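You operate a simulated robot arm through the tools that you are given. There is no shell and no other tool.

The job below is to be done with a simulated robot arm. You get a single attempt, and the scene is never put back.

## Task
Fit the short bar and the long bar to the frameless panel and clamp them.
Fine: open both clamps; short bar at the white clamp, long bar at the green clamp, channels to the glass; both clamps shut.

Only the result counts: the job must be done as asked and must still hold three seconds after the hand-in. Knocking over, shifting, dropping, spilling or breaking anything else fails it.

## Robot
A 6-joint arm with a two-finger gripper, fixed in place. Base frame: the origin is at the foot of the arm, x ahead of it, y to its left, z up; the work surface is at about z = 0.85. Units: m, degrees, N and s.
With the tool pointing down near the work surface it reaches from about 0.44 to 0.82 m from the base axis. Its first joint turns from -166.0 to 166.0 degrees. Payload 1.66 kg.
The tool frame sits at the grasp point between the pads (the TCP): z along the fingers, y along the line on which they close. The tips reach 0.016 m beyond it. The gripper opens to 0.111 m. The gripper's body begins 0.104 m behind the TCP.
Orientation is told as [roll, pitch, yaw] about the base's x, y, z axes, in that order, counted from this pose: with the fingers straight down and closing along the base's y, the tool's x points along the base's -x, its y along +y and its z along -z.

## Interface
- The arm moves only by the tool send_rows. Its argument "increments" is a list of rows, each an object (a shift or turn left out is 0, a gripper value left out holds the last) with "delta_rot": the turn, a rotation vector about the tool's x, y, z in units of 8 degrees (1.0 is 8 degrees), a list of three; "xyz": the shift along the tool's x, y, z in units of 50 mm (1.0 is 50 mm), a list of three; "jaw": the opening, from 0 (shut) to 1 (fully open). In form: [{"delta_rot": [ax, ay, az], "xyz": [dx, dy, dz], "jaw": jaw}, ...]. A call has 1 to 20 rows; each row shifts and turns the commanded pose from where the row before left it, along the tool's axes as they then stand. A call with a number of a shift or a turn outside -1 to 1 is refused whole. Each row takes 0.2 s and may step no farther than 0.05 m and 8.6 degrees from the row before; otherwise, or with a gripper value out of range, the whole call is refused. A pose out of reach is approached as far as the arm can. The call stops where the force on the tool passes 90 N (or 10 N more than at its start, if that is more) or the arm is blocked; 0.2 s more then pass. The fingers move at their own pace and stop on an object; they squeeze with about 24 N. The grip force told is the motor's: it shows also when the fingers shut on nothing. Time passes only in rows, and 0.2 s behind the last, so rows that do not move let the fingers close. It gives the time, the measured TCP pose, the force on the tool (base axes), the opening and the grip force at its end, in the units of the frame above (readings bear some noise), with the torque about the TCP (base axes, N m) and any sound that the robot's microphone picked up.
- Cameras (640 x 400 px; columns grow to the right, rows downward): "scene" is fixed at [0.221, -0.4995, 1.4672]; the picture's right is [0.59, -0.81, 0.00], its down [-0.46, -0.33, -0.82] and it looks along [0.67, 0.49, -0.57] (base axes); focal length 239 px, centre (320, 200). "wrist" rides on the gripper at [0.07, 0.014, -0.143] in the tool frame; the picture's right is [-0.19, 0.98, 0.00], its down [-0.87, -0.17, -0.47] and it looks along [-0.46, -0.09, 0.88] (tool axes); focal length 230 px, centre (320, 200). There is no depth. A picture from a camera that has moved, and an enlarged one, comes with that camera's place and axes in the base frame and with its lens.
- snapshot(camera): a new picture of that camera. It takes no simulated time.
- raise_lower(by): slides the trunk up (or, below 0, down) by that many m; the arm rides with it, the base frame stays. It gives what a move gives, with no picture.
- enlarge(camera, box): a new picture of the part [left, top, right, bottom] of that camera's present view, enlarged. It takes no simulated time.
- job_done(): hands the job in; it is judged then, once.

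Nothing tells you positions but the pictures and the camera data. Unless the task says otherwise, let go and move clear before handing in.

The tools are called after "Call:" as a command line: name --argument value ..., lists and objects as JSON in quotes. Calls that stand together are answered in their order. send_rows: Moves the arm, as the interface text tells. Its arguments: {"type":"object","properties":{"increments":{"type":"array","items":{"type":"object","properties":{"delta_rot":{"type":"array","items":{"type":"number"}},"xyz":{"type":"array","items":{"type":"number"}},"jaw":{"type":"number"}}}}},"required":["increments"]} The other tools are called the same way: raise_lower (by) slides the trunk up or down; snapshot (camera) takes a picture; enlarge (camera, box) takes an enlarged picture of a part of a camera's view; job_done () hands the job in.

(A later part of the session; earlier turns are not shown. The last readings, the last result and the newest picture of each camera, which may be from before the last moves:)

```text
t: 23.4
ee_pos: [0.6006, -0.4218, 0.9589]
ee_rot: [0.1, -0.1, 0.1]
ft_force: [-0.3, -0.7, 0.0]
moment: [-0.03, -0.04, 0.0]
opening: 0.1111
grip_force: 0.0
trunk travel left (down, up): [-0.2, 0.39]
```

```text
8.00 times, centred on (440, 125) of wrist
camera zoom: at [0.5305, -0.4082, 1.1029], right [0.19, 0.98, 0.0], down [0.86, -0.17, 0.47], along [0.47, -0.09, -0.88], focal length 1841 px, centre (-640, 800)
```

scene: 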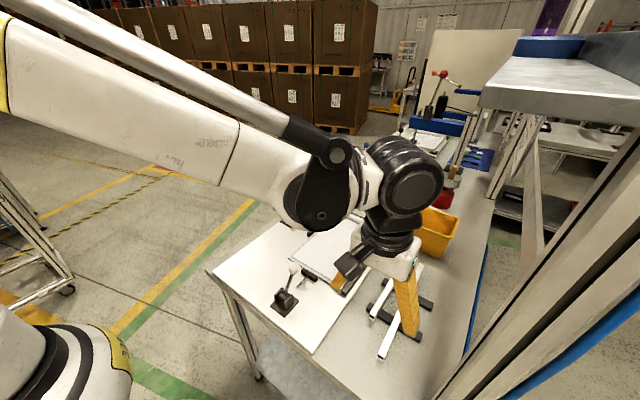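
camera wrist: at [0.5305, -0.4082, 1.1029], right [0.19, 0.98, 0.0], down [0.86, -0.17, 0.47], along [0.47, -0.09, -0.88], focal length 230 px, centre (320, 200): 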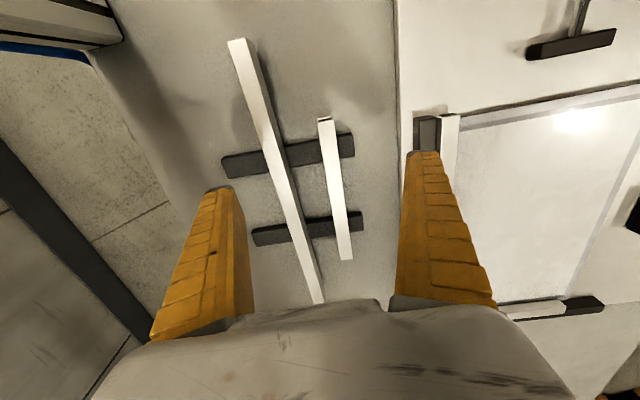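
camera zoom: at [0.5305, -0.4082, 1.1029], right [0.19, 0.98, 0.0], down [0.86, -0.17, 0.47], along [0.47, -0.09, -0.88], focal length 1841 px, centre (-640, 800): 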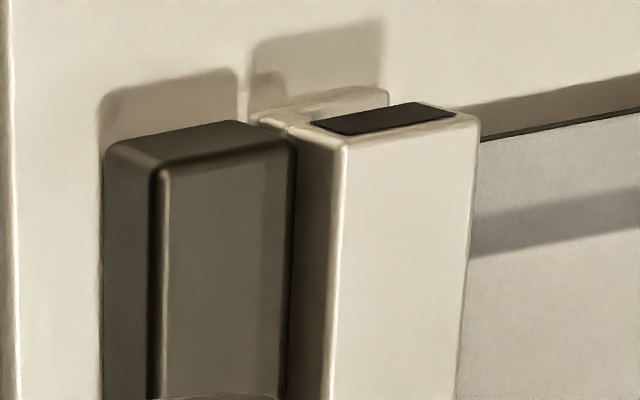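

Measurements: both loose bars are 15 mm wide with tops at z ≈ 0.886, the same height as the fitted ones, with the tube reaching about 14 mm above the glass. The short bar's centre is about (0.650, -0.412). I line up over it with a half-open jaw and check the alignment.

Call:
send_rows --increments '[{"xyz": [-0.494, 0.094, 0], "jaw": 0.45}, {"xyz": [-0.494, 0.094, 0]}, {"xyz": [0, 0, 0.58]}, {}]'

Call:
snapshot --camera "wrist"

Call:
enlarge --camera "scene" --box '[350, 240, 450, 370]'

```text
t: 24.4
ee_pos: [0.6513, -0.4115, 0.9303]
ee_rot: [0.2, -0.2, 0.1]
ft_force: [-0.1, 0.0, 0.6]
moment: [0.03, -0.02, 0.02]
opening: 0.0519
grip_force: 1.6
trunk travel left (down, up): [-0.2, 0.39]
```

```text
taken
camera wrist: at [0.5809, -0.3977, 1.0737], right [0.19, 0.98, 0.0], down [0.86, -0.17, 0.47], along [0.47, -0.09, -0.88], focal length 230 px, centre (320, 200)
```

wrist: 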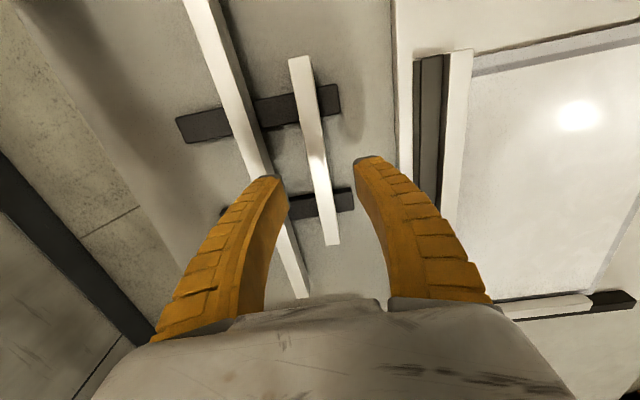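

```text
3.08 times, centred on (400, 305) of scene
camera zoom: at [0.221, -0.4995, 1.4672], right [0.59, -0.81, 0.0], down [-0.46, -0.33, -0.82], along [0.67, 0.49, -0.57], focal length 736 px, centre (74, -123)
```

zoom: 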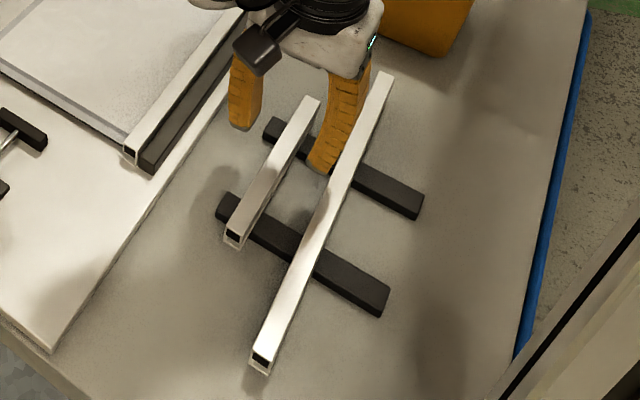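

The bar is centred between the fingers. I narrow the jaw slightly, descend to TCP z ≈ 0.890 (fingertips just above the slot level) and grip.

Call:
send_rows --increments '[{"jaw": 0.36}, {"xyz": [0, 0, 0.4]}, {"xyz": [0, 0, 0.4]}, {}, {"jaw": 0}, {}, {}]'

Call:
snapshot --camera "wrist"

Call:
enlarge --camera "scene" --box '[350, 240, 450, 370]'

```text
t: 26.0
ee_pos: [0.6503, -0.4109, 0.8908]
ee_rot: [0.0, -0.2, 0.1]
ft_force: [0.8, -1.5, 3.9]
moment: [0.0, 0.0, -0.11]
opening: 0.0127
grip_force: 23.7
trunk travel left (down, up): [-0.2, 0.39]
```

```text
taken
camera wrist: at [0.5802, -0.3977, 1.0342], right [0.19, 0.98, 0.0], down [0.86, -0.17, 0.47], along [0.47, -0.09, -0.88], focal length 230 px, centre (320, 200)
```

wrist: 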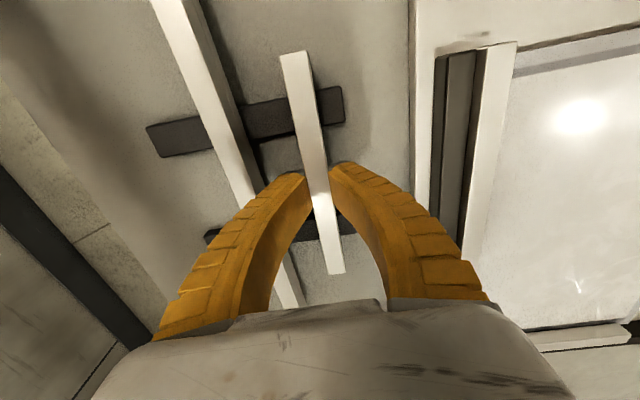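

```text
3.08 times, centred on (400, 305) of scene
camera zoom: at [0.221, -0.4995, 1.4672], right [0.59, -0.81, 0.0], down [-0.46, -0.33, -0.82], along [0.67, 0.49, -0.57], focal length 736 px, centre (74, -123)
```

zoom: 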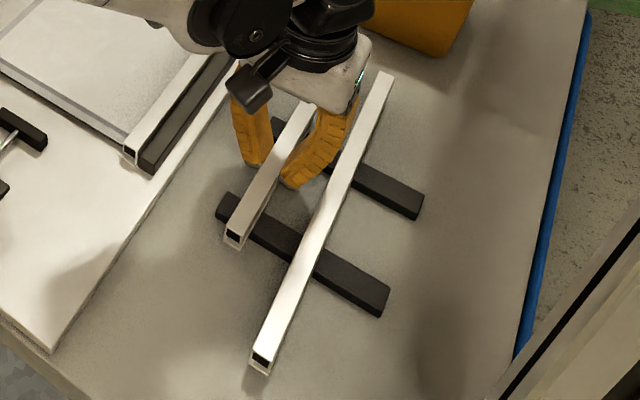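

The jaw stopped on the bar at 12.7 mm with a 24 N grip. I lift gently and check that it hangs level.

Call:
send_rows --increments '[{"xyz": [0, 0, -0.2]}, {"xyz": [0, 0, -0.4]}, {"xyz": [0, 0, -0.8]}, {"xyz": [0, 0, -0.8]}, {}]'

Call:
snapshot --camera "wrist"

Call:
enlarge --camera "scene" --box '[320, 180, 480, 370]'

```text
t: 27.2
ee_pos: [0.6511, -0.4119, 0.9988]
ee_rot: [0.1, -0.1, 0.2]
ft_force: [-1.0, 0.9, -0.4]
moment: [-0.01, -0.03, 0.01]
opening: 0.0106
grip_force: 24.2
trunk travel left (down, up): [-0.2, 0.39]
```

```text
taken
camera wrist: at [0.5808, -0.3984, 1.1429], right [0.19, 0.98, 0.0], down [0.86, -0.17, 0.47], along [0.47, -0.09, -0.88], focal length 230 px, centre (320, 200)
```

wrist: 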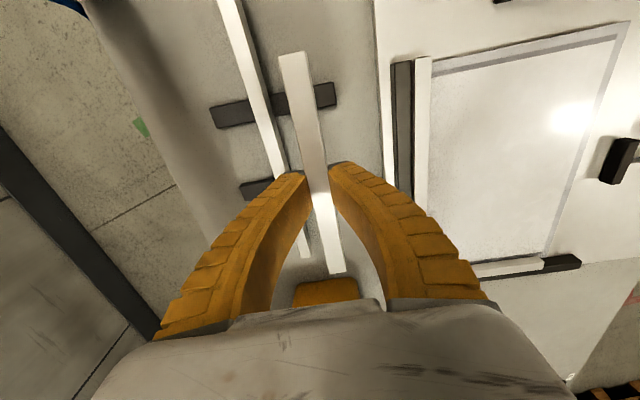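

```text
2.11 times, centred on (400, 275) of scene
camera zoom: at [0.221, -0.4995, 1.4672], right [0.59, -0.81, 0.0], down [-0.46, -0.33, -0.82], along [0.67, 0.49, -0.57], focal length 503 px, centre (152, 42)
```

zoom: 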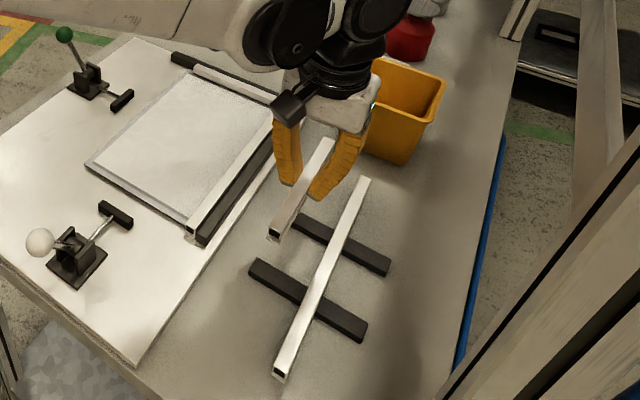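

The bar came up level and in the same place in the hand. I check that the grip opening is steady and look closer at the bar in the fingers.

Call:
send_rows --increments '[{}, {}]'

Call:
enlarge --camera "wrist" --box '[260, 40, 370, 290]'

Call:
enlarge --camera "scene" --box '[380, 235, 420, 310]'

Call:
enlarge --camera "wrist" --box '[290, 145, 350, 205]'

```text
t: 27.8
ee_pos: [0.6499, -0.4111, 0.9995]
ee_rot: [0.1, -0.1, 0.0]
ft_force: [0.1, 0.1, -0.9]
moment: [-0.02, 0.01, 0.01]
opening: 0.0107
grip_force: 23.8
trunk travel left (down, up): [-0.2, 0.39]
```

```text
1.60 times, centred on (315, 165) of wrist
camera zoom: at [0.5808, -0.3984, 1.1427], right [0.19, 0.98, 0.0], down [0.86, -0.17, 0.47], along [0.47, -0.09, -0.88], focal length 368 px, centre (328, 256)
```

zoom: 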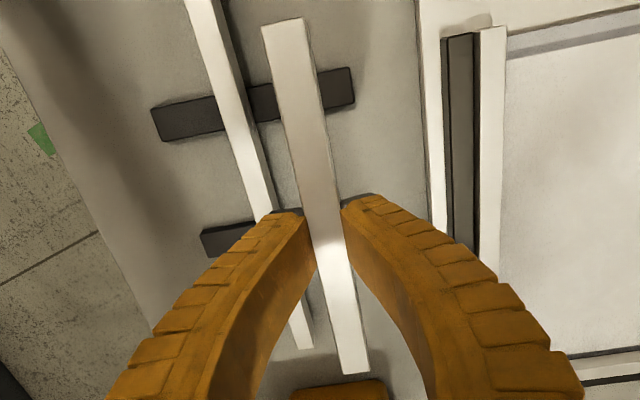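

```text
5.33 times, centred on (400, 272) of scene
camera zoom: at [0.221, -0.4995, 1.4672], right [0.59, -0.81, 0.0], down [-0.46, -0.33, -0.82], along [0.67, 0.49, -0.57], focal length 1275 px, centre (-107, -187)
```

zoom: 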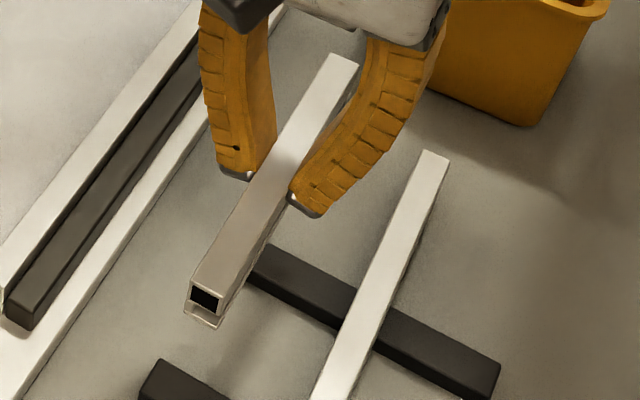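

```text
6.67 times, centred on (320, 175) of wrist
camera zoom: at [0.5808, -0.3984, 1.1427], right [0.19, 0.98, 0.0], down [0.86, -0.17, 0.47], along [0.47, -0.09, -0.88], focal length 1534 px, centre (320, 367)
```

zoom: 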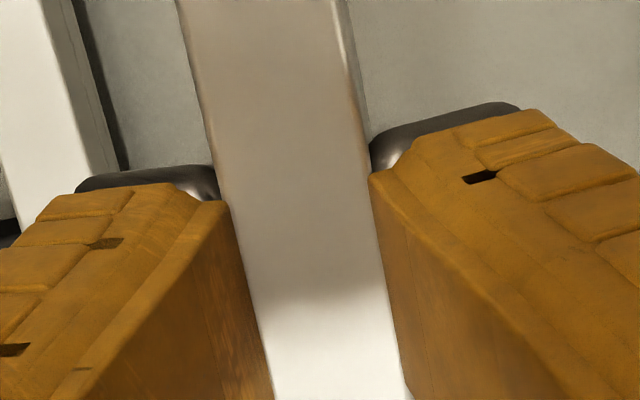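

The bar is centred on the TCP within a millimetre, nearly square to the jaw. I carry it above the white-clamp side and turn it +90° so its wall faces the clamp and its slot faces the glass.

Call:
send_rows --increments '[{"xyz": [0.28, 0.848, 0]}, {"xyz": [0.28, 0.848, 0]}, {"xyz": [0.28, 0.848, 0]}, {"xyz": [0.28, 0.848, 0]}, {"xyz": [0.28, 0.848, 0]}, {"delta_rot": [0, 0, -0.9375]}, {"delta_rot": [0, 0, -0.9375]}, {"delta_rot": [0, 0, -0.9375]}, {"delta_rot": [0, 0, -0.9375]}, {"delta_rot": [0, 0, -0.9375]}, {"delta_rot": [0, 0, -0.9375]}, {"delta_rot": [0, 0, -0.9375]}, {"delta_rot": [0, 0, -0.9375]}, {"delta_rot": [0, 0, -0.9375]}, {"delta_rot": [0, 0, -0.9375]}, {"delta_rot": [0, 0, -0.9375]}, {"delta_rot": [0, 0, -0.9375]}, {}]'

Call:
snapshot --camera "wrist"

Call:
enlarge --camera "scene" --box '[240, 180, 400, 330]'

```text
t: 31.6
ee_pos: [0.5797, -0.1999, 0.9996]
ee_rot: [-0.1, 0.0, 90.2]
ft_force: [1.3, -0.8, -0.7]
moment: [-0.01, 0.01, 0.03]
opening: 0.0109
grip_force: 24.2
trunk travel left (down, up): [-0.2, 0.39]
```

```text
taken
camera wrist: at [0.5667, -0.2692, 1.1436], right [-0.98, 0.19, 0.0], down [0.16, 0.87, 0.47], along [0.09, 0.46, -0.88], focal length 230 px, centre (320, 200)
```

wrist: 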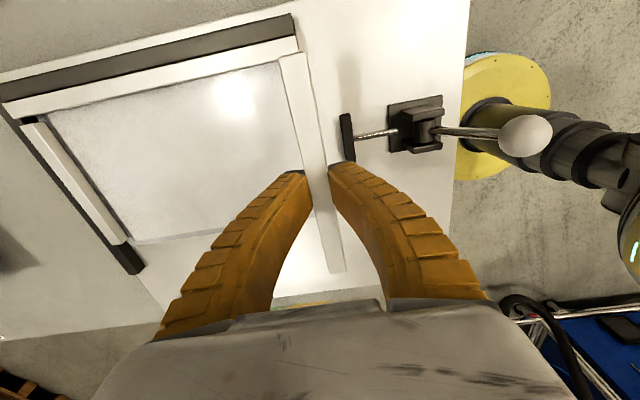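

```text
2.67 times, centred on (320, 255) of scene
camera zoom: at [0.221, -0.4995, 1.4672], right [0.59, -0.81, 0.0], down [-0.46, -0.33, -0.82], along [0.67, 0.49, -0.57], focal length 638 px, centre (320, 53)
```

zoom: 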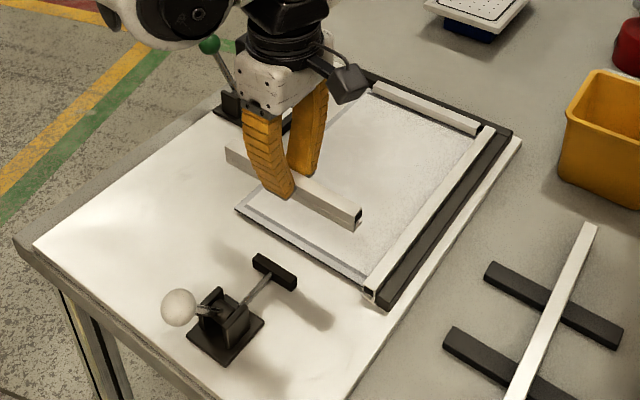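

The bar is turned and hangs over the plate just outboard of the glass edge. I check its profile and offset closely before lowering.

Call:
enlarge --camera "scene" --box '[290, 210, 350, 260]'

Call:
enlarge --camera "wrist" --box '[260, 30, 380, 290]'

Call:
enlarge --camera "wrist" --box '[265, 40, 345, 100]'

```text
8.00 times, centred on (320, 235) of scene
camera zoom: at [0.221, -0.4995, 1.4672], right [0.59, -0.81, 0.0], down [-0.46, -0.33, -0.82], along [0.67, 0.49, -0.57], focal length 1913 px, centre (320, -80)
```

zoom: 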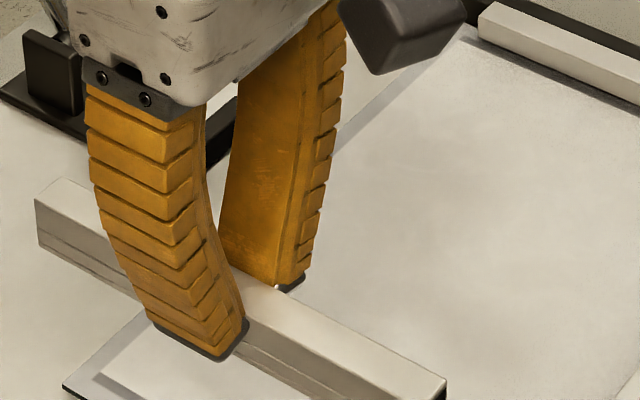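

```text
1.54 times, centred on (320, 160) of wrist
camera zoom: at [0.5667, -0.2692, 1.1436], right [-0.98, 0.19, 0.0], down [0.16, 0.87, 0.47], along [0.09, 0.46, -0.88], focal length 354 px, centre (320, 262)
```

zoom: 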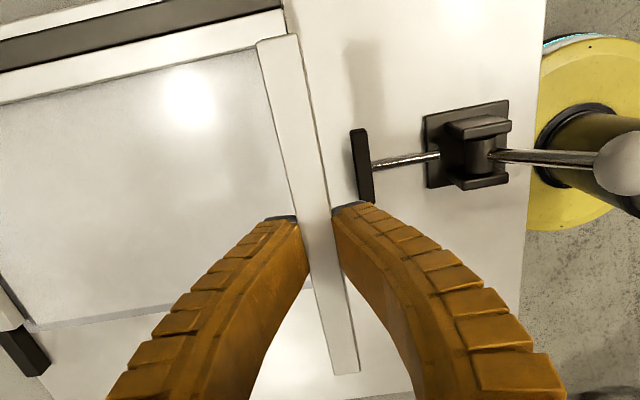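

```text
6.67 times, centred on (305, 70) of wrist
camera zoom: at [0.5667, -0.2692, 1.1436], right [-0.98, 0.19, 0.0], down [0.16, 0.87, 0.47], along [0.09, 0.46, -0.88], focal length 1534 px, centre (420, 1067)
```

zoom: 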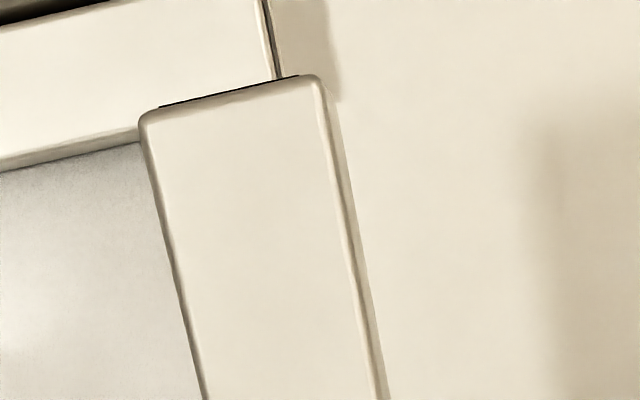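

I lower toward the plate in two steps to z ≈ 0.925 and look again from nearer.

Call:
send_rows --increments '[{"xyz": [0, 0, 0.75]}, {"xyz": [0, 0, 0.75]}, {}]'

Call:
snapshot --camera "wrist"

Call:
enlarge --camera "wrist" --box '[240, 20, 360, 110]'

Call:
enlarge --camera "scene" --box '[270, 210, 370, 290]'

```text
t: 32.4
ee_pos: [0.5775, -0.1999, 0.9258]
ee_rot: [-0.1, -0.1, 90.2]
ft_force: [0.2, 0.5, -0.7]
moment: [0.02, -0.02, -0.03]
opening: 0.0108
grip_force: 23.7
trunk travel left (down, up): [-0.2, 0.39]
```

```text
taken
camera wrist: at [0.566, -0.2695, 1.0685], right [-0.98, 0.19, 0.0], down [0.16, 0.87, 0.47], along [0.09, 0.46, -0.88], focal length 230 px, centre (320, 200)
```

wrist: 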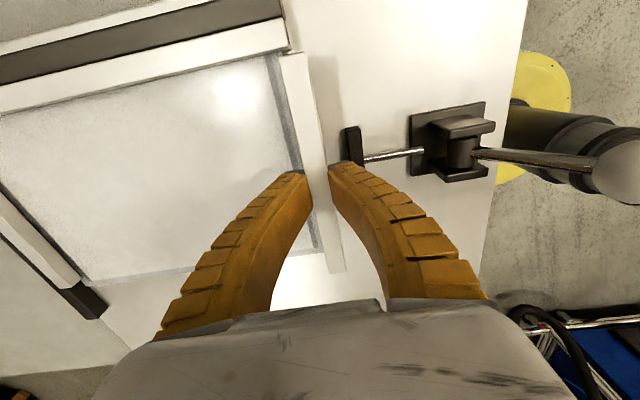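

```text
4.44 times, centred on (300, 65) of wrist
camera zoom: at [0.566, -0.2695, 1.0685], right [-0.98, 0.19, 0.0], down [0.16, 0.87, 0.47], along [0.09, 0.46, -0.88], focal length 1022 px, centre (409, 800)
```

zoom: 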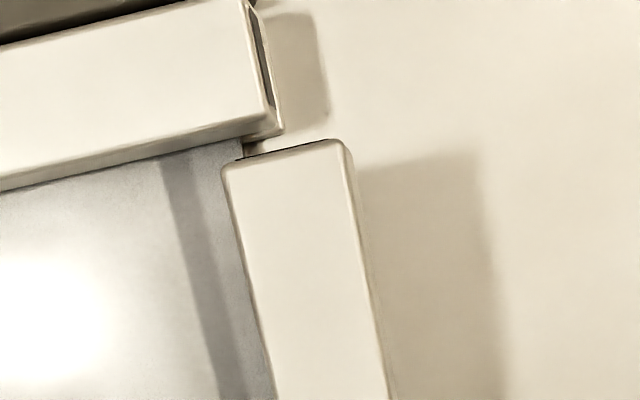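

```text
5.00 times, centred on (320, 250) of scene
camera zoom: at [0.221, -0.4995, 1.4672], right [0.59, -0.81, 0.0], down [-0.46, -0.33, -0.82], along [0.67, 0.49, -0.57], focal length 1195 px, centre (320, -50)
```

zoom: 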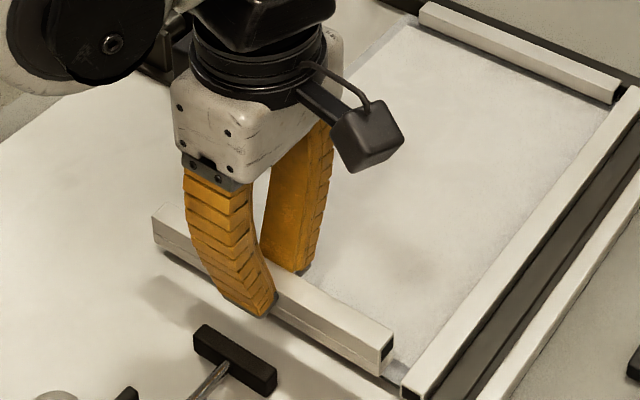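

The bar's inner face is at x ≈ 0.5865, about 3.5 mm outboard of the glass edge (0.590), and its end at y ≈ -0.283 matches the fitted far bar. I lower toward the plate and feel for contact in small steps.

Call:
send_rows --increments '[{"xyz": [0, 0, 0.3]}, {"xyz": [0, 0, 0.28]}, {}]'

Call:
enlarge --camera "scene" --box '[280, 220, 360, 290]'

Call:
enlarge --camera "wrist" --box '[240, 20, 360, 110]'

```text
t: 33.2
ee_pos: [0.5797, -0.2006, 0.8962]
ee_rot: [-0.1, -0.1, 90.1]
ft_force: [0.6, -0.4, -0.1]
moment: [-0.05, 0.0, 0.01]
opening: 0.0106
grip_force: 24.2
trunk travel left (down, up): [-0.2, 0.39]
```

```text
5.71 times, centred on (320, 255) of scene
camera zoom: at [0.221, -0.4995, 1.4672], right [0.59, -0.81, 0.0], down [-0.46, -0.33, -0.82], along [0.67, 0.49, -0.57], focal length 1366 px, centre (320, -114)
```

zoom: 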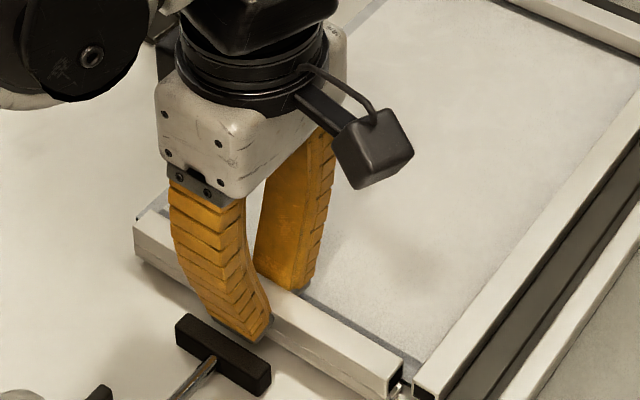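

```text
4.44 times, centred on (300, 65) of wrist
camera zoom: at [0.5664, -0.2696, 1.0397], right [-0.98, 0.19, 0.0], down [0.16, 0.87, 0.47], along [0.09, 0.46, -0.88], focal length 1022 px, centre (409, 800)
```

zoom: 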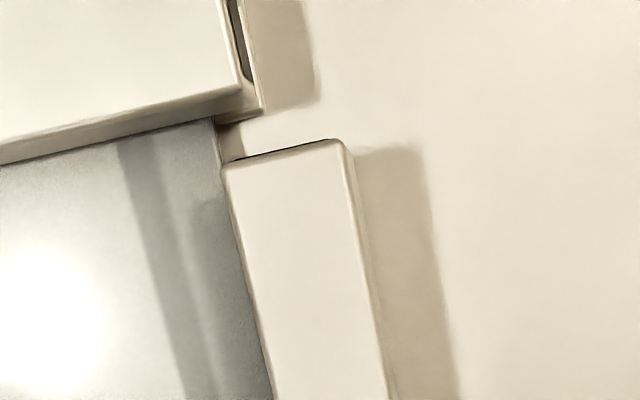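

No contact yet at z 0.896. I lower further in 1 mm steps.

Call:
send_rows --increments '[{"xyz": [0, 0, 0.02]}, {"xyz": [0, 0, 0.02]}, {"xyz": [0, 0, 0.02]}, {}]'

```text
t: 34.2
ee_pos: [0.5796, -0.2, 0.8927]
ee_rot: [-0.1, -0.2, 90.2]
ft_force: [-0.5, 0.0, -0.7]
moment: [-0.02, 0.0, -0.02]
opening: 0.0105
grip_force: 24.1
trunk travel left (down, up): [-0.2, 0.39]
```

Call:
send_rows --increments '[{"xyz": [0, 0, 0.02]}, {}]'

Call:
enlarge --camera "scene" --box '[325, 260, 365, 290]'

Call:
enlarge --camera "scene" --box '[285, 235, 325, 265]'

```text
t: 34.8
ee_pos: [0.5796, -0.2007, 0.8927]
ee_rot: [-0.2, -0.1, 90.1]
ft_force: [0.5, -0.4, 1.3]
moment: [0.04, -0.02, -0.04]
opening: 0.0107
grip_force: 24.2
trunk travel left (down, up): [-0.2, 0.39]
```

```text
13.33 times, centred on (345, 275) of scene
camera zoom: at [0.221, -0.4995, 1.4672], right [0.59, -0.81, 0.0], down [-0.46, -0.33, -0.82], along [0.67, 0.49, -0.57], focal length 3188 px, centre (-13, -800)
```

zoom: 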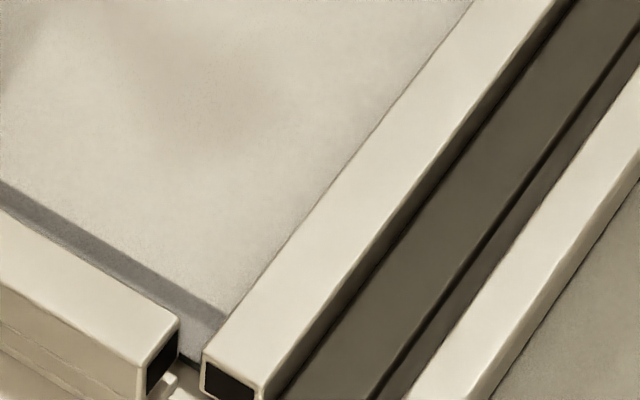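

```text
13.33 times, centred on (305, 250) of scene
camera zoom: at [0.221, -0.4995, 1.4672], right [0.59, -0.81, 0.0], down [-0.46, -0.33, -0.82], along [0.67, 0.49, -0.57], focal length 3188 px, centre (520, -467)
```

zoom: 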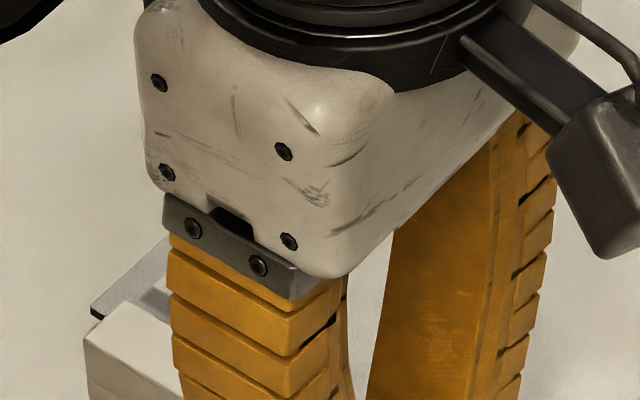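

Slight upward force appears. One more millimetre down to confirm contact with the plate.

Call:
send_rows --increments '[{"xyz": [0, 0, 0.02]}, {}]'

Call:
enlarge --camera "scene" --box '[325, 270, 365, 300]'

```text
t: 35.4
ee_pos: [0.5807, -0.1997, 0.8918]
ee_rot: [-0.2, -0.2, 90.0]
ft_force: [0.6, -1.8, 2.9]
moment: [0.29, -0.02, -0.03]
opening: 0.0121
grip_force: 24.2
trunk travel left (down, up): [-0.2, 0.39]
```

```text
13.33 times, centred on (345, 285) of scene
camera zoom: at [0.221, -0.4995, 1.4672], right [0.59, -0.81, 0.0], down [-0.46, -0.33, -0.82], along [0.67, 0.49, -0.57], focal length 3188 px, centre (-13, -933)
```

zoom: 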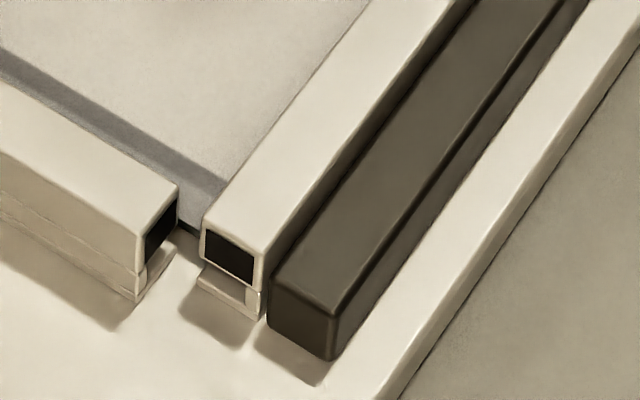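

The bar touches the plate, and this view shows its slot facing the glass with the wall outward, level with the fitted bar's slot. I slide it toward the glass (+x) in small steps and watch the force.

Call:
send_rows --increments '[{"xyz": [0, -0.03, 0]}, {"xyz": [0, -0.03, 0]}, {"xyz": [0, -0.03, 0]}, {"xyz": [0, -0.02, 0]}, {}]'

Call:
enlarge --camera "scene" --box '[325, 270, 365, 300]'

Call:
enlarge --camera "wrist" --box '[240, 20, 360, 110]'

```text
t: 36.6
ee_pos: [0.5853, -0.2003, 0.8925]
ee_rot: [0.0, 0.0, 90.2]
ft_force: [0.3, -0.1, 2.4]
moment: [0.01, 0.02, 0.04]
opening: 0.0116
grip_force: 24.3
trunk travel left (down, up): [-0.2, 0.39]
```

```text
13.33 times, centred on (345, 285) of scene
camera zoom: at [0.221, -0.4995, 1.4672], right [0.59, -0.81, 0.0], down [-0.46, -0.33, -0.82], along [0.67, 0.49, -0.57], focal length 3188 px, centre (-13, -933)
```

zoom: 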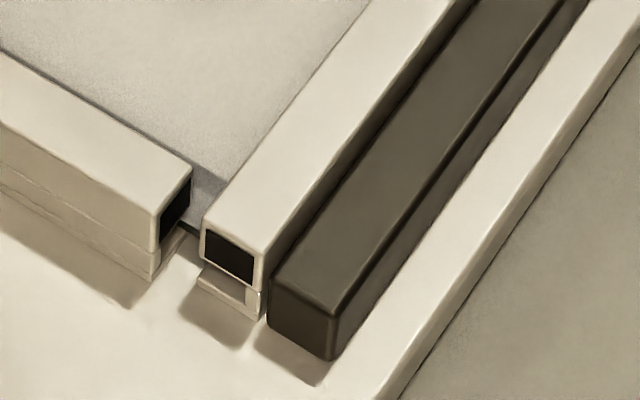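

```text
4.44 times, centred on (300, 65) of wrist
camera zoom: at [0.5719, -0.2691, 1.0349], right [-0.98, 0.19, 0.0], down [0.16, 0.87, 0.47], along [0.09, 0.46, -0.88], focal length 1022 px, centre (409, 800)
```

zoom: 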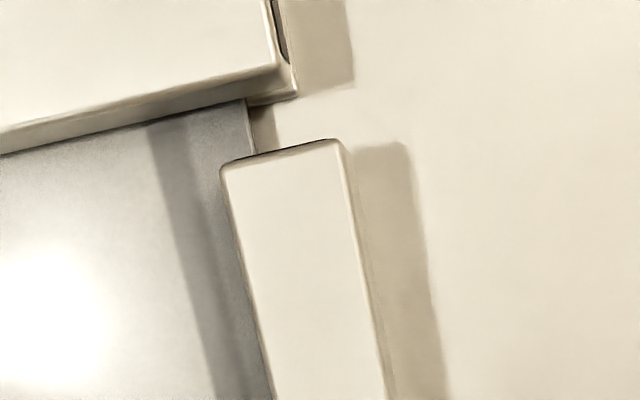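

The glass edge is entering the slot with no resistance. I continue sliding.

Call:
send_rows --increments '[{"xyz": [0, -0.03, 0]}, {"xyz": [0, -0.03, 0]}, {}]'

Call:
enlarge --camera "scene" --box '[325, 270, 365, 300]'

```text
t: 37.4
ee_pos: [0.5886, -0.1995, 0.8927]
ee_rot: [-0.1, -0.1, 90.0]
ft_force: [-1.7, -0.3, 1.9]
moment: [0.0, -0.01, 0.01]
opening: 0.0113
grip_force: 24.2
trunk travel left (down, up): [-0.2, 0.39]
```

```text
13.33 times, centred on (345, 285) of scene
camera zoom: at [0.221, -0.4995, 1.4672], right [0.59, -0.81, 0.0], down [-0.46, -0.33, -0.82], along [0.67, 0.49, -0.57], focal length 3188 px, centre (-13, -933)
```

zoom: 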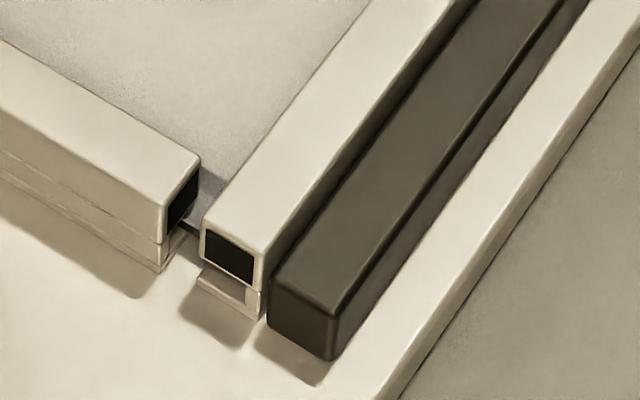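

Still nearly free. I continue in 1 mm steps until it seats.

Call:
send_rows --increments '[{"xyz": [0, -0.02, 0]}, {"xyz": [0, -0.02, 0]}, {}]'

Call:
enlarge --camera "scene" --box '[325, 270, 365, 300]'

Call:
enlarge --camera "wrist" --box '[240, 20, 360, 110]'

```text
t: 38.2
ee_pos: [0.5889, -0.1998, 0.8901]
ee_rot: [-0.1, -0.1, 90.0]
ft_force: [-0.1, -0.7, 1.1]
moment: [0.01, -0.02, -0.01]
opening: 0.0113
grip_force: 23.9
trunk travel left (down, up): [-0.2, 0.39]
```

```text
13.33 times, centred on (345, 285) of scene
camera zoom: at [0.221, -0.4995, 1.4672], right [0.59, -0.81, 0.0], down [-0.46, -0.33, -0.82], along [0.67, 0.49, -0.57], focal length 3188 px, centre (-13, -933)
```

zoom: 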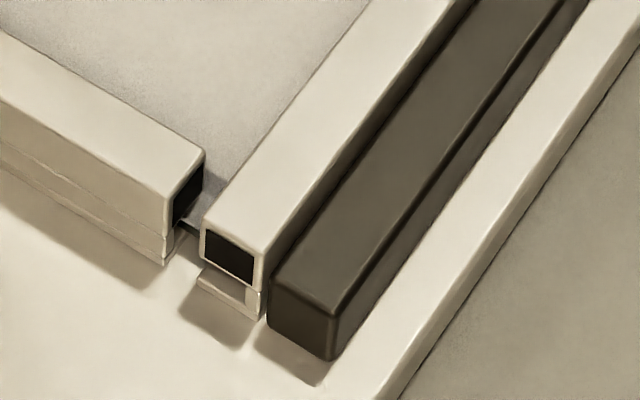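

```text
4.44 times, centred on (300, 65) of wrist
camera zoom: at [0.577, -0.2691, 1.0349], right [-0.98, 0.19, 0.0], down [0.16, 0.87, 0.47], along [0.09, 0.46, -0.88], focal length 1022 px, centre (409, 800)
```

zoom: 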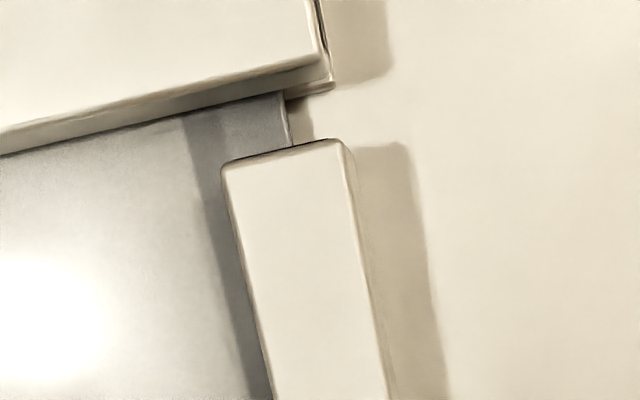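

The bar is now about 7 mm onto the glass. I push another millimetre or two to find the seat.

Call:
send_rows --increments '[{"xyz": [0, -0.02, 0]}, {}]'

Call:
send_rows --increments '[{"xyz": [0, -0.02, 0]}, {}]'

Call:
enlarge --camera "wrist" --box '[240, 20, 360, 110]'

Call:
enlarge --camera "scene" --box '[325, 270, 365, 300]'

```text
t: 38.8
ee_pos: [0.5912, -0.1998, 0.8905]
ee_rot: [-0.2, 0.0, 90.1]
ft_force: [-0.8, -0.2, 2.4]
moment: [0.03, 0.01, 0.0]
opening: 0.0117
grip_force: 24.3
trunk travel left (down, up): [-0.2, 0.39]
```

```text
t: 39.4
ee_pos: [0.5926, -0.1995, 0.8909]
ee_rot: [-0.1, 0.0, 90.1]
ft_force: [-0.4, 0.4, 0.8]
moment: [0.0, 0.01, 0.02]
opening: 0.0115
grip_force: 24.4
trunk travel left (down, up): [-0.2, 0.39]
```

```text
4.44 times, centred on (300, 65) of wrist
camera zoom: at [0.5789, -0.2689, 1.0349], right [-0.98, 0.19, 0.0], down [0.16, 0.87, 0.47], along [0.09, 0.46, -0.88], focal length 1022 px, centre (409, 800)
```

zoom: 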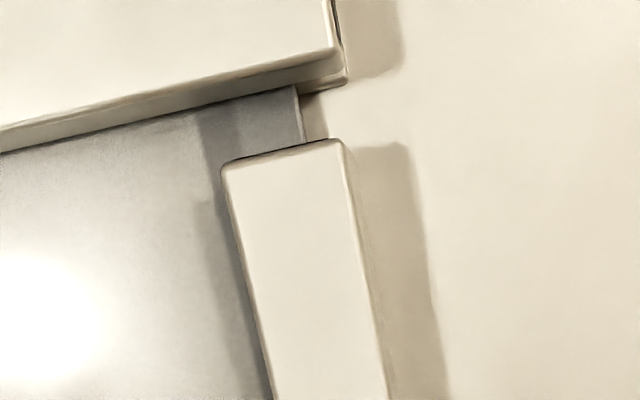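

```text
13.33 times, centred on (345, 285) of scene
camera zoom: at [0.221, -0.4995, 1.4672], right [0.59, -0.81, 0.0], down [-0.46, -0.33, -0.82], along [0.67, 0.49, -0.57], focal length 3188 px, centre (-13, -933)
```

zoom: 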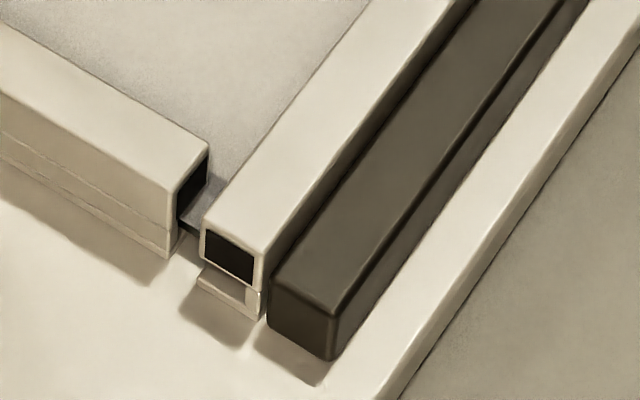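

The bar slid on freely to about flush with the fitted bar's end, and the glass did not move. I back it off about 3 mm so the clamp pad itself will push it home (ensuring contact), then release with a small opening and rise.

Call:
send_rows --increments '[{"xyz": [0, 0.03, 0]}, {"xyz": [0, 0.03, 0]}, {}, {"jaw": 0.2}, {"jaw": 0.26}, {}]'

Call:
snapshot --camera "wrist"

Call:
enlarge --camera "scene" --box '[270, 220, 370, 300]'

```text
t: 40.8
ee_pos: [0.5894, -0.1992, 0.891]
ee_rot: [-0.1, -0.1, 90.1]
ft_force: [-0.9, -0.8, 0.0]
moment: [0.0, 0.02, -0.01]
opening: 0.0316
grip_force: 2.1
trunk travel left (down, up): [-0.2, 0.39]
```

```text
taken
camera wrist: at [0.5762, -0.269, 1.0348], right [-0.98, 0.19, 0.0], down [0.16, 0.87, 0.47], along [0.09, 0.46, -0.88], focal length 230 px, centre (320, 200)
```

wrist: 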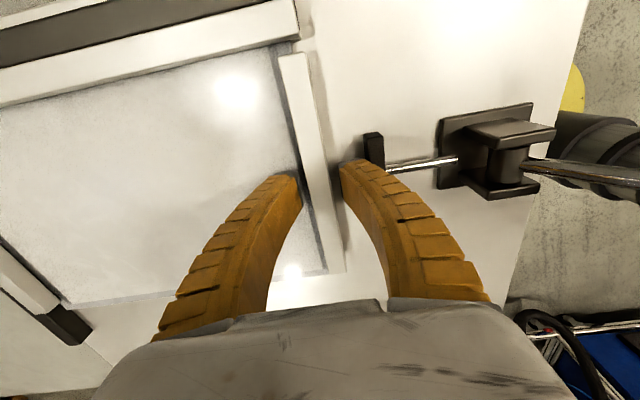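

```text
5.00 times, centred on (320, 260) of scene
camera zoom: at [0.221, -0.4995, 1.4672], right [0.59, -0.81, 0.0], down [-0.46, -0.33, -0.82], along [0.67, 0.49, -0.57], focal length 1195 px, centre (320, -100)
```

zoom: 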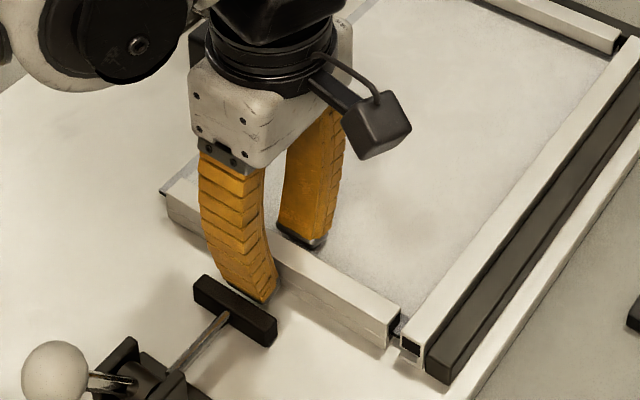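

Released. I rise straight up and check the bar's seating.

Call:
send_rows --increments '[{"xyz": [0, 0, -0.2]}, {"xyz": [0, 0, -0.6]}, {"xyz": [0, 0, -0.8]}, {"xyz": [0, 0, -0.8]}, {}]'

Call:
snapshot --camera "wrist"

Call:
enlarge --camera "scene" --box '[270, 220, 370, 300]'

Call:
enlarge --camera "wrist" --box '[270, 50, 430, 200]'

```text
t: 42.0
ee_pos: [0.5893, -0.2004, 1.0101]
ee_rot: [-0.1, 0.0, 90.2]
ft_force: [-0.1, -0.3, -0.3]
moment: [0.03, 0.0, 0.03]
opening: 0.032
grip_force: 1.4
trunk travel left (down, up): [-0.2, 0.39]
```

```text
taken
camera wrist: at [0.5764, -0.2692, 1.1545], right [-0.98, 0.19, 0.0], down [0.16, 0.87, 0.47], along [0.09, 0.46, -0.88], focal length 230 px, centre (320, 200)
```

wrist: 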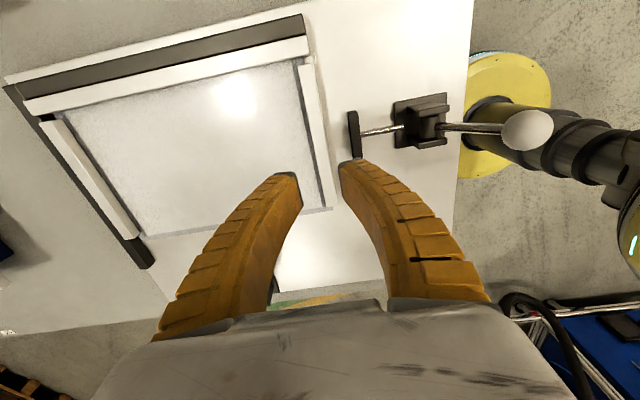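

```text
5.00 times, centred on (320, 260) of scene
camera zoom: at [0.221, -0.4995, 1.4672], right [0.59, -0.81, 0.0], down [-0.46, -0.33, -0.82], along [0.67, 0.49, -0.57], focal length 1195 px, centre (320, -100)
```

zoom: 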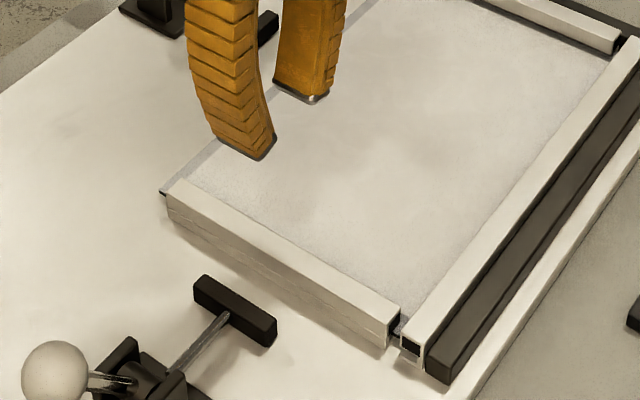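

```text
2.67 times, centred on (350, 125) of wrist
camera zoom: at [0.5764, -0.2692, 1.1545], right [-0.98, 0.19, 0.0], down [0.16, 0.87, 0.47], along [0.09, 0.46, -0.88], focal length 614 px, centre (240, 400)
```

zoom: 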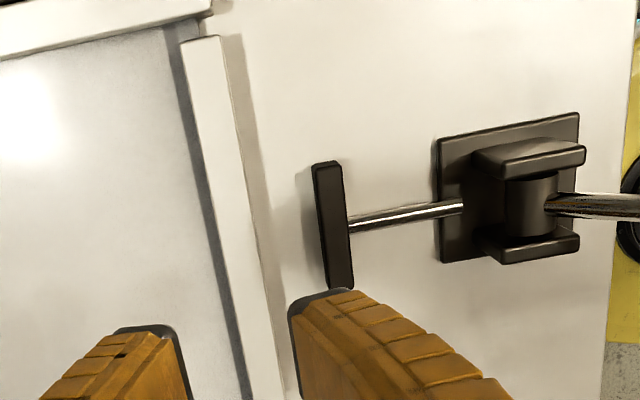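

The short bar sits on the plate with the glass in its slot. Now I go over the white knob (open position near (0.42, -0.20)) with the fingers straddling it along x, so the rear finger can push the lever shut.

Call:
send_rows --increments '[{"xyz": [0, 0.68, -0.2], "jaw": 0.5}, {"xyz": [0, 0.68, 0]}, {"xyz": [0, 0.68, 0]}, {"xyz": [0, 0.68, 0]}, {"xyz": [0, 0.68, 0]}, {}]'

Call:
snapshot --camera "wrist"

Call:
enlarge --camera "scene" --box '[220, 200, 340, 320]'

```text
t: 43.4
ee_pos: [0.4204, -0.202, 1.0201]
ee_rot: [-0.1, -0.1, 90.1]
ft_force: [0.3, -0.2, 0.0]
moment: [-0.03, -0.01, 0.0]
opening: 0.0575
grip_force: 1.6
trunk travel left (down, up): [-0.2, 0.39]
```

```text
taken
camera wrist: at [0.4055, -0.2705, 1.1646], right [-0.98, 0.19, 0.0], down [0.16, 0.87, 0.47], along [0.09, 0.46, -0.88], focal length 230 px, centre (320, 200)
```

wrist: 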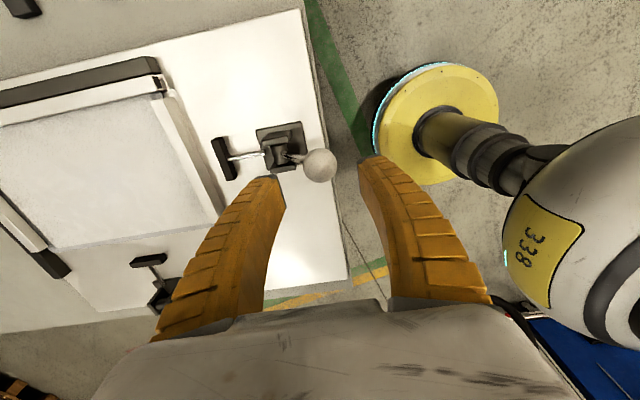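

```text
3.33 times, centred on (280, 260) of scene
camera zoom: at [0.221, -0.4995, 1.4672], right [0.59, -0.81, 0.0], down [-0.46, -0.33, -0.82], along [0.67, 0.49, -0.57], focal length 797 px, centre (453, 0)
```

zoom: 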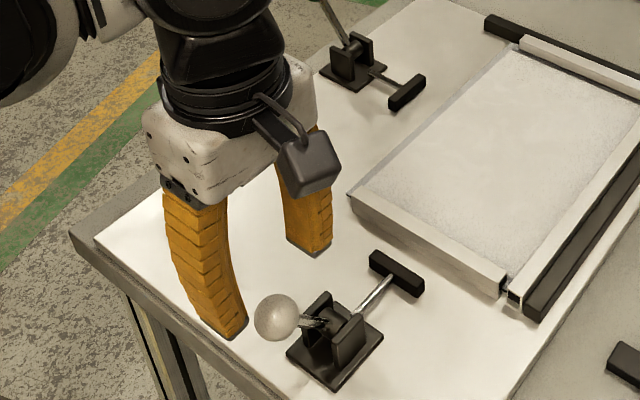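

The knob is centred between the fingers. I descend around it, narrow the jaw slightly, and start pushing toward +x following the arc.

Call:
send_rows --increments '[{"xyz": [0, 0, 0.52]}, {"xyz": [0, 0, 0.52], "jaw": 0.36}, {}, {"xyz": [0, -0.16, -0.06]}, {"xyz": [0, -0.16, -0.06]}, {"xyz": [0, -0.16, -0.06]}, {"xyz": [0, -0.16, -0.06]}, {"xyz": [0, -0.16, -0.06]}, {"xyz": [0, -0.16, -0.04]}]'

Call:
enlarge --camera "scene" --box '[220, 200, 340, 320]'

Call:
snapshot --camera "wrist"

```text
t: 45.4
ee_pos: [0.4681, -0.1998, 0.9857]
ee_rot: [-0.3, 0.0, 90.0]
ft_force: [-1.2, -0.5, -1.4]
moment: [-0.02, 0.02, 0.02]
opening: 0.0434
grip_force: 1.9
trunk travel left (down, up): [-0.2, 0.39]
```

```text
3.33 times, centred on (280, 260) of scene
camera zoom: at [0.221, -0.4995, 1.4672], right [0.59, -0.81, 0.0], down [-0.46, -0.33, -0.82], along [0.67, 0.49, -0.57], focal length 797 px, centre (453, 0)
```

zoom: 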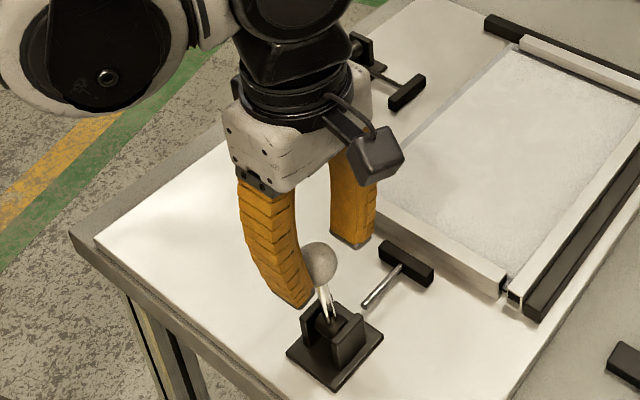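

```text
taken
camera wrist: at [0.4542, -0.2694, 1.1294], right [-0.98, 0.19, 0.0], down [0.16, 0.87, 0.47], along [0.09, 0.46, -0.88], focal length 230 px, centre (320, 200)
```

wrist: 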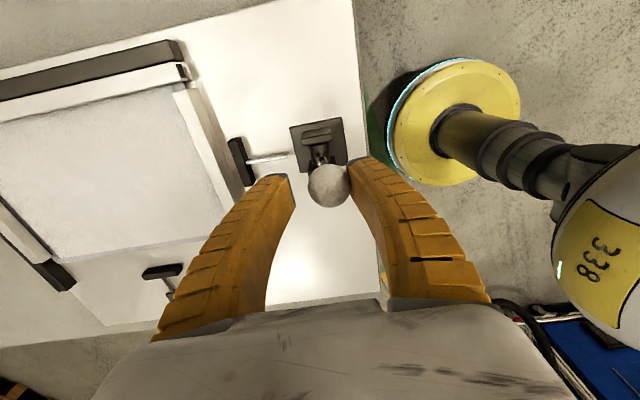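

The lever is near vertical and the pad is advancing. I continue forward, then slow down as the pad nears the bar.

Call:
send_rows --increments '[{"xyz": [0, -0.12, 0]}, {"xyz": [0, -0.12, 0]}, {"xyz": [0, -0.12, 0.02]}, {"xyz": [0, -0.12, 0.04]}, {}]'

Call:
enlarge --camera "scene" --box '[250, 210, 370, 320]'

Call:
snapshot --camera "wrist"

```text
t: 46.6
ee_pos: [0.4922, -0.2003, 0.9821]
ee_rot: [0.0, 0.0, 90.1]
ft_force: [3.6, -0.2, 0.4]
moment: [-0.02, -0.03, 0.01]
opening: 0.0448
grip_force: 3.0
trunk travel left (down, up): [-0.2, 0.39]
```

```text
3.64 times, centred on (310, 265) of scene
camera zoom: at [0.221, -0.4995, 1.4672], right [0.59, -0.81, 0.0], down [-0.46, -0.33, -0.82], along [0.67, 0.49, -0.57], focal length 869 px, centre (356, -36)
```

zoom: 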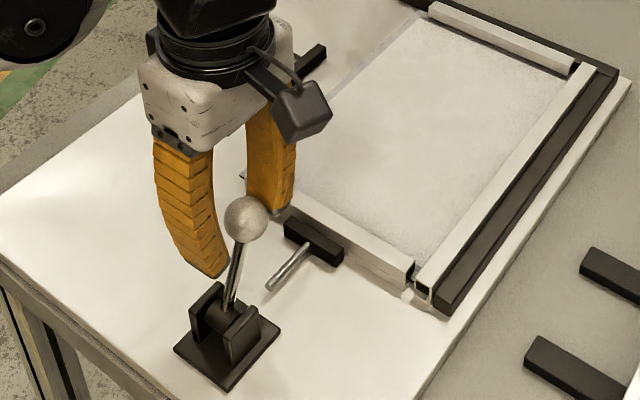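

```text
taken
camera wrist: at [0.4785, -0.2695, 1.1259], right [-0.98, 0.19, 0.0], down [0.16, 0.87, 0.47], along [0.09, 0.46, -0.88], focal length 230 px, centre (320, 200)
```

wrist: 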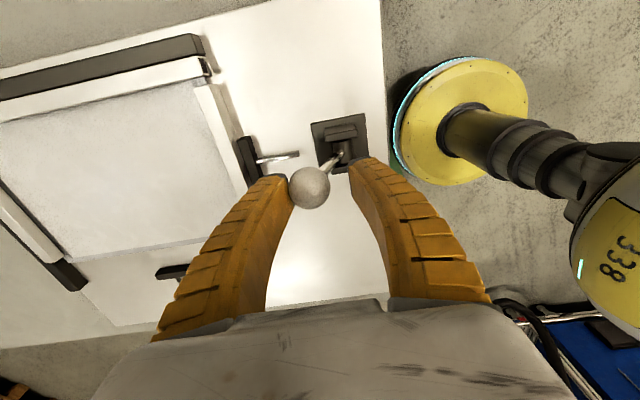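

The lever has gone over centre and now leans on the front finger by itself. I keep moving +x to let it settle forward, then will push firmly with the rear finger.

Call:
send_rows --increments '[{"xyz": [0, -0.12, 0.05]}, {"xyz": [0, -0.12, 0.05]}, {"xyz": [0, -0.12, 0.05]}, {"xyz": [0, -0.1, 0.03]}, {}]'

Call:
enlarge --camera "scene" --box '[250, 210, 370, 320]'

Call:
snapshot --camera "wrist"

```text
t: 47.8
ee_pos: [0.5143, -0.2009, 0.974]
ee_rot: [-0.2, 0.0, 90.1]
ft_force: [1.5, 0.1, -1.2]
moment: [0.0, 0.0, 0.01]
opening: 0.0424
grip_force: 1.5
trunk travel left (down, up): [-0.2, 0.39]
```

```text
3.64 times, centred on (310, 265) of scene
camera zoom: at [0.221, -0.4995, 1.4672], right [0.59, -0.81, 0.0], down [-0.46, -0.33, -0.82], along [0.67, 0.49, -0.57], focal length 869 px, centre (356, -36)
```

zoom: 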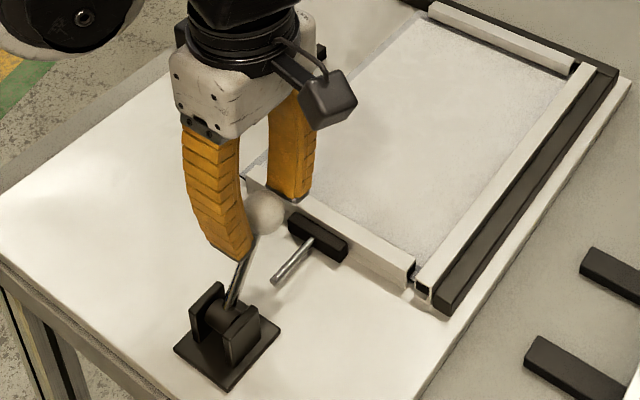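

```text
taken
camera wrist: at [0.5011, -0.2696, 1.1174], right [-0.98, 0.19, 0.0], down [0.16, 0.87, 0.47], along [0.09, 0.46, -0.88], focal length 230 px, centre (320, 200)
```

wrist: 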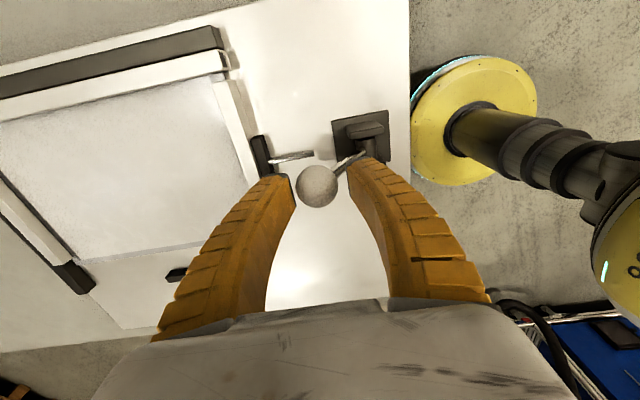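

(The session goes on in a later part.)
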